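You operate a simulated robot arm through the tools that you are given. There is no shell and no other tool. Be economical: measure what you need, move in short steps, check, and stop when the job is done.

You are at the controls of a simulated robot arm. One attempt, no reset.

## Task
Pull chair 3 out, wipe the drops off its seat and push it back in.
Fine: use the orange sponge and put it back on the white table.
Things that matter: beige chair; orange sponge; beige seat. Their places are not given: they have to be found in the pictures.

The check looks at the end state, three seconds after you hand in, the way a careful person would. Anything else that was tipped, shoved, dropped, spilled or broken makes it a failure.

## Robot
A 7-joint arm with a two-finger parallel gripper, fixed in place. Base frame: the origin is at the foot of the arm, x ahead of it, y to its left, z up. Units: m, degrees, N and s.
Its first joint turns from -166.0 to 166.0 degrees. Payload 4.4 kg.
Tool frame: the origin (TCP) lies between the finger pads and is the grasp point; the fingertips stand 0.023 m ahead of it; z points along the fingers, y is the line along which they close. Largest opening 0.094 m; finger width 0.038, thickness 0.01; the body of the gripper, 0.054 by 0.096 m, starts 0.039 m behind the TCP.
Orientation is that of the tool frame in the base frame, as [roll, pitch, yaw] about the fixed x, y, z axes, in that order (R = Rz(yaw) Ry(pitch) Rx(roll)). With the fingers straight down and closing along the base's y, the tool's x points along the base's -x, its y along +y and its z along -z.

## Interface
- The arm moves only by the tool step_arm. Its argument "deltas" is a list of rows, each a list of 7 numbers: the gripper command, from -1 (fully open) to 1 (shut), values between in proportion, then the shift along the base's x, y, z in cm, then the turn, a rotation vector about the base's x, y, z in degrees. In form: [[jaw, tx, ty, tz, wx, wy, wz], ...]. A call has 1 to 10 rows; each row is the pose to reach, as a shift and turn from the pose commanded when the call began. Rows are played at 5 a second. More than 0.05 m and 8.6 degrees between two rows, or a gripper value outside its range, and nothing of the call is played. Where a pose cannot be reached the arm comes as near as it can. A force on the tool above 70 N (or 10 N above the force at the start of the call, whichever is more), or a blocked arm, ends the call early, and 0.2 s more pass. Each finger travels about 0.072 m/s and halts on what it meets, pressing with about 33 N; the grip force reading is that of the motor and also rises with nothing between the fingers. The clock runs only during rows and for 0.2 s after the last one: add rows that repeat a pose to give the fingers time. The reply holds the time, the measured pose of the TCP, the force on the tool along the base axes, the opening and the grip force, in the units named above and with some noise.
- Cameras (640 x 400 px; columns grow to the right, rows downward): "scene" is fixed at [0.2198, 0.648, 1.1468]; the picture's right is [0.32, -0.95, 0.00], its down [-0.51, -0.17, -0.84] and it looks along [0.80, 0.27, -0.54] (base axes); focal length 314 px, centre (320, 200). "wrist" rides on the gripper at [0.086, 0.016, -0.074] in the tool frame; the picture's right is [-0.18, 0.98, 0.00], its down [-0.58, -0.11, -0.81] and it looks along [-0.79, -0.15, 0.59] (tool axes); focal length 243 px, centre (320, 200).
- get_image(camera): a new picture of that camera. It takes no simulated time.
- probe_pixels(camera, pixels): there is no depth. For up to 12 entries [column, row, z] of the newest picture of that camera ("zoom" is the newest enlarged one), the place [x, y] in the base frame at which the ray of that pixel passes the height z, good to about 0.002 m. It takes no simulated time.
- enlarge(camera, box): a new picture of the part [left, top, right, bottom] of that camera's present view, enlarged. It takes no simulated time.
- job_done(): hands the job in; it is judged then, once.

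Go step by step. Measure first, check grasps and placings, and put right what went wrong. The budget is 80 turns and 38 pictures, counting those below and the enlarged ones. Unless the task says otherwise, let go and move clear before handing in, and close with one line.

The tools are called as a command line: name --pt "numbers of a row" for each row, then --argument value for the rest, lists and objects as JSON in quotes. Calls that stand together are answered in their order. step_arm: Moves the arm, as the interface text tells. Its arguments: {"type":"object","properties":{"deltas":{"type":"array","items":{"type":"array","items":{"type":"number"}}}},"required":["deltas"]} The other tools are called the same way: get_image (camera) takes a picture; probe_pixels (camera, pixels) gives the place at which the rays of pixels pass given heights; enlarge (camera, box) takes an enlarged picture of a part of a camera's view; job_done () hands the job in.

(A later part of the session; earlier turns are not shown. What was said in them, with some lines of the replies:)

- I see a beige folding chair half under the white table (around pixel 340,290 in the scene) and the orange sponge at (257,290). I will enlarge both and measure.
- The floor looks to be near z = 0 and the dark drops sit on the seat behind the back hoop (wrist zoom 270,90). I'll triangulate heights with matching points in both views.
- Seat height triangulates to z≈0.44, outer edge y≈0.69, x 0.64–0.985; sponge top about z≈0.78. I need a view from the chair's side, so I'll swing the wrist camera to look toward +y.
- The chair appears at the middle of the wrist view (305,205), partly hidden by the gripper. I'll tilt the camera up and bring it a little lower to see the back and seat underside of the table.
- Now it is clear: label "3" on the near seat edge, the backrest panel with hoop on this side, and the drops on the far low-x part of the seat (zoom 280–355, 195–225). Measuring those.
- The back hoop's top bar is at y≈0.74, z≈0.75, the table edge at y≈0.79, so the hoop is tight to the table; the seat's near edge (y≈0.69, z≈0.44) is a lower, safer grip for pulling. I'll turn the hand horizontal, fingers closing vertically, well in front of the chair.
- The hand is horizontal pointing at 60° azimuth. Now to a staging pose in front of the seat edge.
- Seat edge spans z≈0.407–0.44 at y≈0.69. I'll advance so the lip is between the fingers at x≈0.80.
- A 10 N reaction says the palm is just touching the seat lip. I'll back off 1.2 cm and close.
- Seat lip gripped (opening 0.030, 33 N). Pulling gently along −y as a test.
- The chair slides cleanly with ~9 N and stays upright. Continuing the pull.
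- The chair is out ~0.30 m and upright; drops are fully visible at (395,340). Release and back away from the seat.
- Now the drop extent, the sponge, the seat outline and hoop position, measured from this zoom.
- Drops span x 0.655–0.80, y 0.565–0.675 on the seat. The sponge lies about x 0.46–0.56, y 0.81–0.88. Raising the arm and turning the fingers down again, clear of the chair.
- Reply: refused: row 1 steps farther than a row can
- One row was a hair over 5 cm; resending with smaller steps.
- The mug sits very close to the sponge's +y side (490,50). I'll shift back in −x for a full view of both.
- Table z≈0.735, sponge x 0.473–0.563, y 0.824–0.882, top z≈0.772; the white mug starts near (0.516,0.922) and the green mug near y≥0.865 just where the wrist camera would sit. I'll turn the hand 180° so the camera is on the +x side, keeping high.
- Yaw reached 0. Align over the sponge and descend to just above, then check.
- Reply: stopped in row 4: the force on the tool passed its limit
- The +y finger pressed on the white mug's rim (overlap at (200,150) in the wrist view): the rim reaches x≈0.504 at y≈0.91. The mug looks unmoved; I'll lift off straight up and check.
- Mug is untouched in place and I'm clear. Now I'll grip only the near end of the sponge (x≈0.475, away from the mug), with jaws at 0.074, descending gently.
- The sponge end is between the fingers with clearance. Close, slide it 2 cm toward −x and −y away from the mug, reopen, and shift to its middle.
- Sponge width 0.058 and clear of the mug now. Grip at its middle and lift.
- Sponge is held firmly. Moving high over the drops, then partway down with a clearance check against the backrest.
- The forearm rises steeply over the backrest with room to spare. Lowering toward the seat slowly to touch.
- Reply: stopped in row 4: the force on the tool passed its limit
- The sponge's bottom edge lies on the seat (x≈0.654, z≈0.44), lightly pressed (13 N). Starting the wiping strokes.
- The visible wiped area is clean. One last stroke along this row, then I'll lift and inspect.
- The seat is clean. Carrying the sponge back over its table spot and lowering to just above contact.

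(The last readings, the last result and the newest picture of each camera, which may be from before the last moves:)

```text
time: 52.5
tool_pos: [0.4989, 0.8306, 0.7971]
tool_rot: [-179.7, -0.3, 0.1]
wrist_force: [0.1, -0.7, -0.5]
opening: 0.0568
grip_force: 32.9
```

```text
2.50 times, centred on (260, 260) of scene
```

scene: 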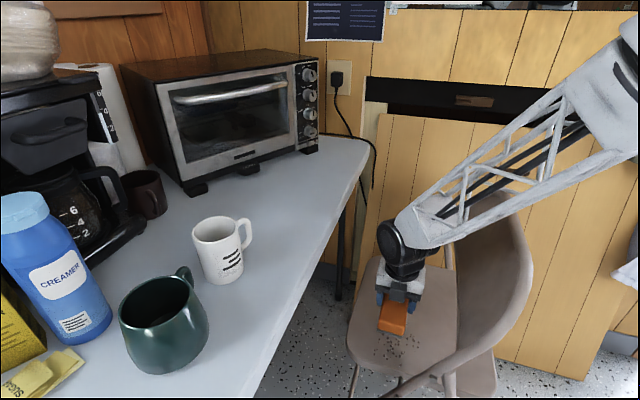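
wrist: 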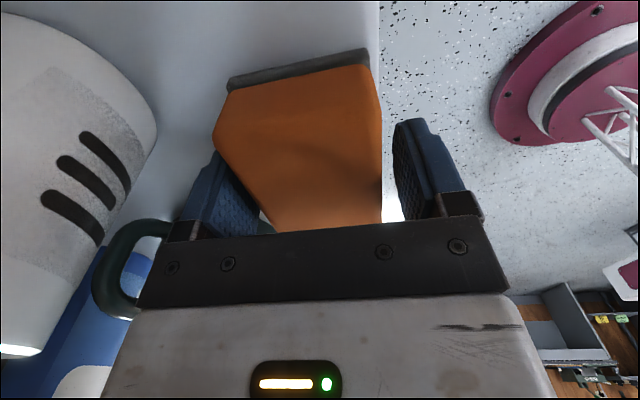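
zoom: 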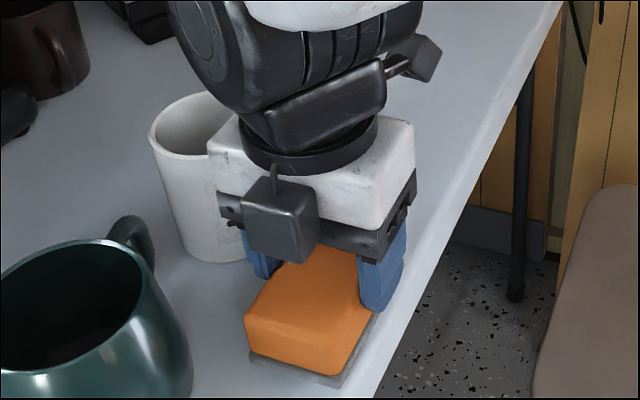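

Sponge is hovering just above the table; lowering in tiny steps.

step_arm --pt "1 0 0 -0.4 0 0 0" --pt "1 0 0 -0.8 0 0 0" --pt "1 0 0 -1.2 0 0 0" --pt "1 0 0 -1.4 0 0 0"

```text
time: 53.5
tool_pos: [0.4996, 0.8308, 0.7848]
tool_rot: [-179.7, -0.2, 0.1]
wrist_force: [-7.3, -11.8, 26.8]
opening: 0.057
grip_force: 33.4
```

enlarge --camera "scene" --box '[180, 200, 300, 320]'

probe_pixels --camera "zoom" --pixels '[[320, 200, 0.735]]'

```text
3.33 times, centred on (240, 260) of scene
```

zoom: 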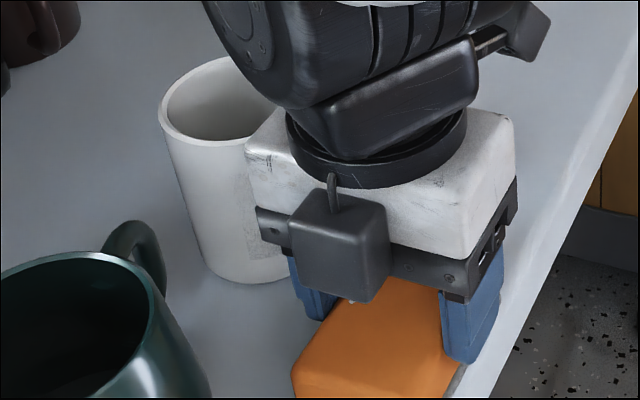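

```text
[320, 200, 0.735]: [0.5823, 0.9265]
```

The mug is still in place and upright; the 27 N is the sponge seated on the table. Relaxing slightly, opening just enough, and lifting away straight up.

step_arm --pt "1 0 0 0.3 0 0 0" --pt "-0.45 0 0 0.3 0 0 0" --pt "-0.5 0 0 0.3 0 0 0" --pt "-0.5 0 0 0.3 0 0 0"

step_arm --pt "-0.5 0 0 2 0 0 0" --pt "-0.5 0 0 5 0 0 0" --pt "-0.5 0 -1 9 0 0 0" --pt "-0.5 0 -3 13 0 0 0" --pt "-0.5 0 -6 17 0 0 0" --pt "-0.5 -1 -10 19 0 0 0" --pt "-0.5 -2 -14 21 0 0 0" --pt "-0.5 -3 -18 21 0 0 0" --pt "-0.5 -4 -22 21 0 0 0"

get_image --camera "scene"

```text
time: 54.5
tool_pos: [0.4993, 0.8312, 0.7841]
tool_rot: [-179.8, -0.2, 0.0]
wrist_force: [-0.2, 0.3, -0.1]
opening: 0.0706
grip_force: 0.0
```

```text
time: 56.5
tool_pos: [0.4576, 0.61, 0.9973]
tool_rot: [-179.8, -0.3, 0.1]
wrist_force: [0.7, -0.4, -0.8]
opening: 0.0706
grip_force: 0.0
```

```text
4 pictures are left
```

scene: 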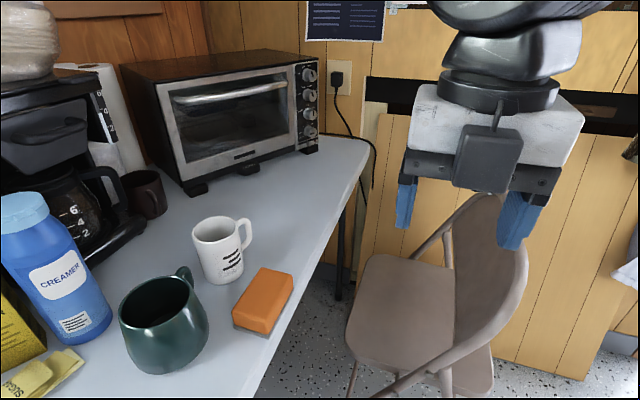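

Sponge is flat on the table, mugs fine, seat clean. Now reversing the hand turn and returning to the front of the chair to push it back in.

step_arm --pt "-1 0.5 -2 0 0 0 -8.4" --pt "-1 1 -4 0 0 0 -16.8" --pt "-1 1.5 -6 0 0 0 -25.2" --pt "-1 2 -8 0 0 0 -33.6" --pt "-1 2.5 -10 0 0 0 -42" --pt "-1 3 -12 0 0 0 -50.4" --pt "-1 3.5 -14 0 0 0 -58.8" --pt "-1 4 -16 0 0 0 -67.2" --pt "-1 4.5 -18 0 0 0 -75.6" --pt "-1 5 -20 0 0 0 -84"

step_arm --pt "-1 0 -2 0 0 0 -8" --pt "-1 0 -4 0 0 0 -16" --pt "-1 0 -6 0 0 0 -24" --pt "-1 0 -8 0 0 0 -32" --pt "-1 0 -10 0 0 0 -40" --pt "-1 0 -12 0 0 0 -48" --pt "-1 0 -13 0 0 0 -56" --pt "-1 0 -14 0 0 0 -64" --pt "-1 0 -15 -2 0 0 -72" --pt "-1 0 -16 -4 0 0 -80"

step_arm --pt "-1 0 0 -3 0 0 -8" --pt "-1 0 0 -6 0 0 -16" --pt "-1 0 0 -9 0 0 -16"

```text
time: 58.7
tool_pos: [0.5089, 0.4099, 0.9955]
tool_rot: [-179.8, -0.2, -84.2]
wrist_force: [-0.2, -0.5, 0.4]
opening: 0.094
grip_force: 0.0
```

```text
time: 60.9
tool_pos: [0.5074, 0.2473, 0.9543]
tool_rot: [-179.9, -0.3, -164.1]
wrist_force: [0.4, 0.3, -0.1]
opening: 0.0938
grip_force: 0.2
```

```text
time: 61.7
tool_pos: [0.5085, 0.2491, 0.8648]
tool_rot: [-179.8, -0.2, -180.0]
wrist_force: [0.0, 0.2, 0.6]
opening: 0.094
grip_force: 0.0
```

step_arm --pt "-1 1.73 -0.15 -3.67 7.31 -1.96 -1.96" --pt "-1 3.46 -0.3 -7.34 14.62 -3.92 -3.92" --pt "-1 5.19 -0.45 -11.01 21.93 -5.88 -5.88" --pt "-1 6.92 -0.6 -14.68 29.24 -7.84 -7.84" --pt "-1 8.65 -0.75 -18.35 36.55 -9.8 -9.8" --pt "-1 10.38 -0.9 -22.02 43.86 -11.76 -11.76"

step_arm --pt "-1 1.73 -0.15 -3.67 7.31 -1.96 -1.96" --pt "-1 3.46 -0.3 -7.34 14.62 -3.92 -3.92" --pt "-1 5.19 -0.45 -11.01 21.93 -5.88 -5.88" --pt "-1 6.92 -0.6 -14.68 29.24 -7.84 -7.84" --pt "-1 8.65 -0.75 -18.35 36.55 -9.8 -9.8" --pt "-1 10.38 -0.9 -22.02 43.86 -11.76 -11.76"

get_image --camera "wrist"

```text
time: 63.1
tool_pos: [0.6149, 0.2364, 0.6435]
tool_rot: [135.2, 6.2, 165.2]
wrist_force: [0.3, 0.0, 0.8]
opening: 0.0938
grip_force: 0.1
```

```text
time: 64.5
tool_pos: [0.7255, 0.2302, 0.436]
tool_rot: [89.7, 0.8, 150.2]
wrist_force: [-1.9, -0.4, -6.8]
opening: 0.0942
grip_force: 0.1
```

```text
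3 pictures are left
```

wrist: 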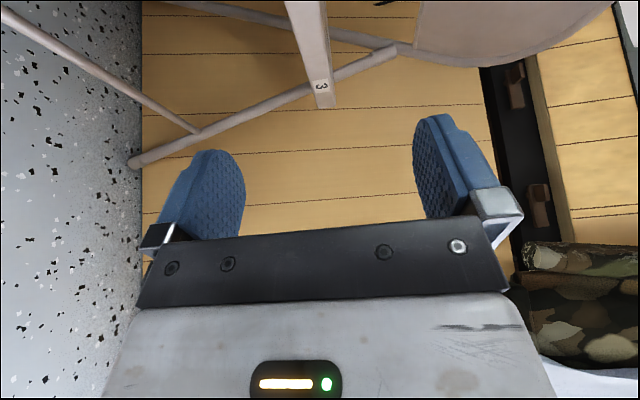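

The pose is about 1 cm off the command, with a −7 N reading; possibly near a joint limit here. Stepping forward a little and re-reading.

step_arm --pt "-1 0 2 0 0 0 0" --pt "-1 0 4 0 0 0 0" --pt "-1 0 4 0 0 0 0"

```text
time: 65.3
tool_pos: [0.7196, 0.2695, 0.4253]
tool_rot: [90.2, 0.1, 150.2]
wrist_force: [0.1, 0.5, -0.1]
opening: 0.0937
grip_force: 0.1
```

Settled. Advancing to the same grip point on the seat lip and closing.

step_arm --pt "-1 2 3.2 -0.1 0 0 0" --pt "-1 4 6.4 -0.1 0 0 0" --pt "-1 6 9.3 -0.1 0 0 0" --pt "-1 7.8 12 -0.1 0 0 0" --pt "-1 7.8 12 -0.1 0 0 0"

get_image --camera "wrist"

```text
time: 66.5
tool_pos: [0.7962, 0.393, 0.424]
tool_rot: [90.2, 0.0, 150.2]
wrist_force: [-0.8, -1.0, 0.2]
opening: 0.0941
grip_force: 0.1
```

```text
2 pictures are left
```

wrist: 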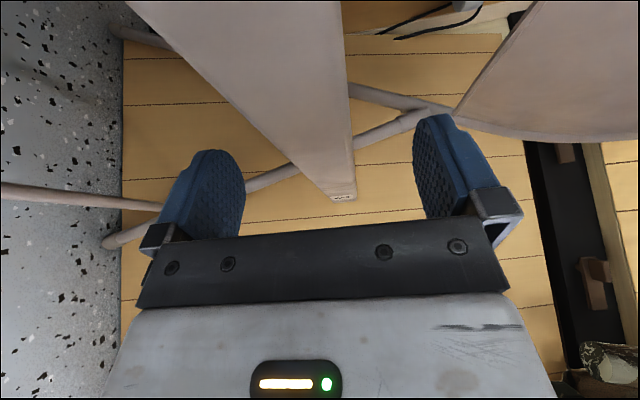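

The relative pose matches the original grip (label corner ≈(342,197)). Gripping, then pushing +y smoothly.

step_arm --pt "0 0 0 0 0 0 0" --pt "1 0 0 0 0 0 0" --pt "1 0 0 0 0 0 0" --pt "1 0 0 0 0 0 0" --pt "1 0 0 0 0 0 0" --pt "1 0 1 0 0 0 0" --pt "1 0 2 0 0 0 0" --pt "1 0 3 0 0 0 0" --pt "1 0 4 0 0 0 0"

step_arm --pt "1 0 1.2 0 0 0 0" --pt "1 0 2.4 0 0 0 0" --pt "1 0 3.6 0 0 0 0" --pt "1 0 4.8 0 0 0 0" --pt "1 0 6 0 0 0 0" --pt "1 0 7.2 0 0 0 0" --pt "1 0 8.4 0 0 0 0" --pt "1 0 9.6 0 0 0 0" --pt "1 0 10.8 0 0 0 0" --pt "1 0 12 0 0 0 0"

```text
time: 68.5
tool_pos: [0.7946, 0.4317, 0.4242]
tool_rot: [90.2, 0.2, 150.3]
wrist_force: [-1.8, -12.2, 4.2]
opening: 0.0298
grip_force: 33.0
```

```text
time: 70.7
tool_pos: [0.794, 0.5498, 0.4257]
tool_rot: [90.3, 0.0, 150.1]
wrist_force: [-2.8, -8.8, -0.1]
opening: 0.03
grip_force: 33.1
```

Smooth push, ~9–12 N. Finishing to the original grip position (0.798, 0.686).

step_arm --pt "1 0 1.4 0 0 0 0" --pt "1 0.1 2.8 0 0 0 0" --pt "1 0.1 4.2 0 0 0 0" --pt "1 0.2 5.6 0 0 0 0" --pt "1 0.2 7 0 0 0 0" --pt "1 0.3 8.4 0 0 0 0" --pt "1 0.3 9.8 0 0 0 0" --pt "1 0.3 11.2 0 0 0 0" --pt "1 0.3 12.5 0 0 0 0" --pt "1 0.3 13.6 0 0 0 0"

get_image --camera "scene"

```text
time: 72.9
tool_pos: [0.7992, 0.6879, 0.4257]
tool_rot: [90.2, 0.0, 150.3]
wrist_force: [1.1, -11.0, 2.1]
opening: 0.0298
grip_force: 32.8
```

```text
1 pictures are left
```

scene: 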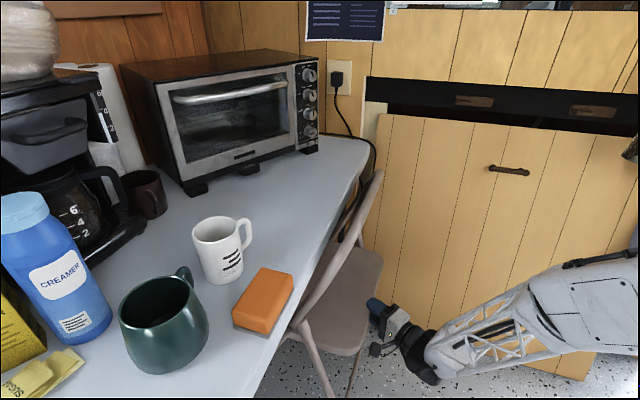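

The chair matches its original outline (hoop top (380,172), seat corners (383,259) and (350,356)). Release and back away.

step_arm --pt "0.2 0 -0.15 0 0 0 0" --pt "-1 0 -0.15 0 0 0 0" --pt "-1 0 -0.15 0 0 0 0" --pt "-1 0 -0.15 0 0 0 0" --pt "-1 -2 -3.5 0 0 0 0" --pt "-1 -4 -7 0 0 0 0" --pt "-1 -6 -10.5 0 0 0 0" --pt "-1 -8 -14 0 0 0 0" --pt "-1 -10 -18 0 0 0 0" --pt "-1 -12 -22 0 0 0 0"

get_image --camera "scene"

```text
time: 75.1
tool_pos: [0.6804, 0.4694, 0.4233]
tool_rot: [90.2, 0.1, 150.1]
wrist_force: [-0.3, -0.1, 0.0]
opening: 0.0942
grip_force: 0.1
```

```text
0 pictures are left
```

scene: 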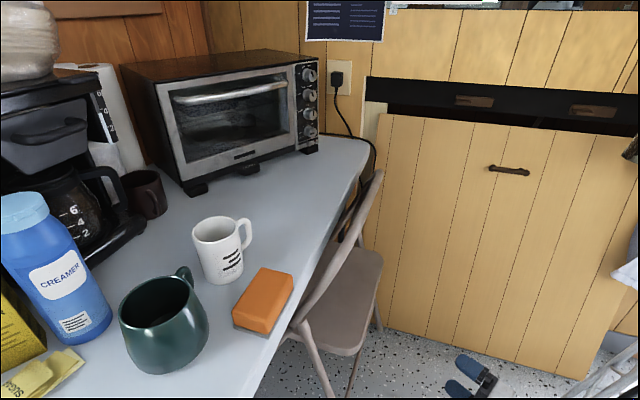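

The chair is back in its place, the sponge is flat on the table, the mugs are standing and the gripper is clear. Handing in.

job_done

```text
The job is handed in.
```

I pulled chair 3 out, wiped the drops off its seat with the orange sponge, put the sponge back on the white table and pushed the chair back to its original position. While I was reaching for the sponge, a finger pressed on the white mug's rim. The mug stayed upright, but it may have shifted by about 4 mm.
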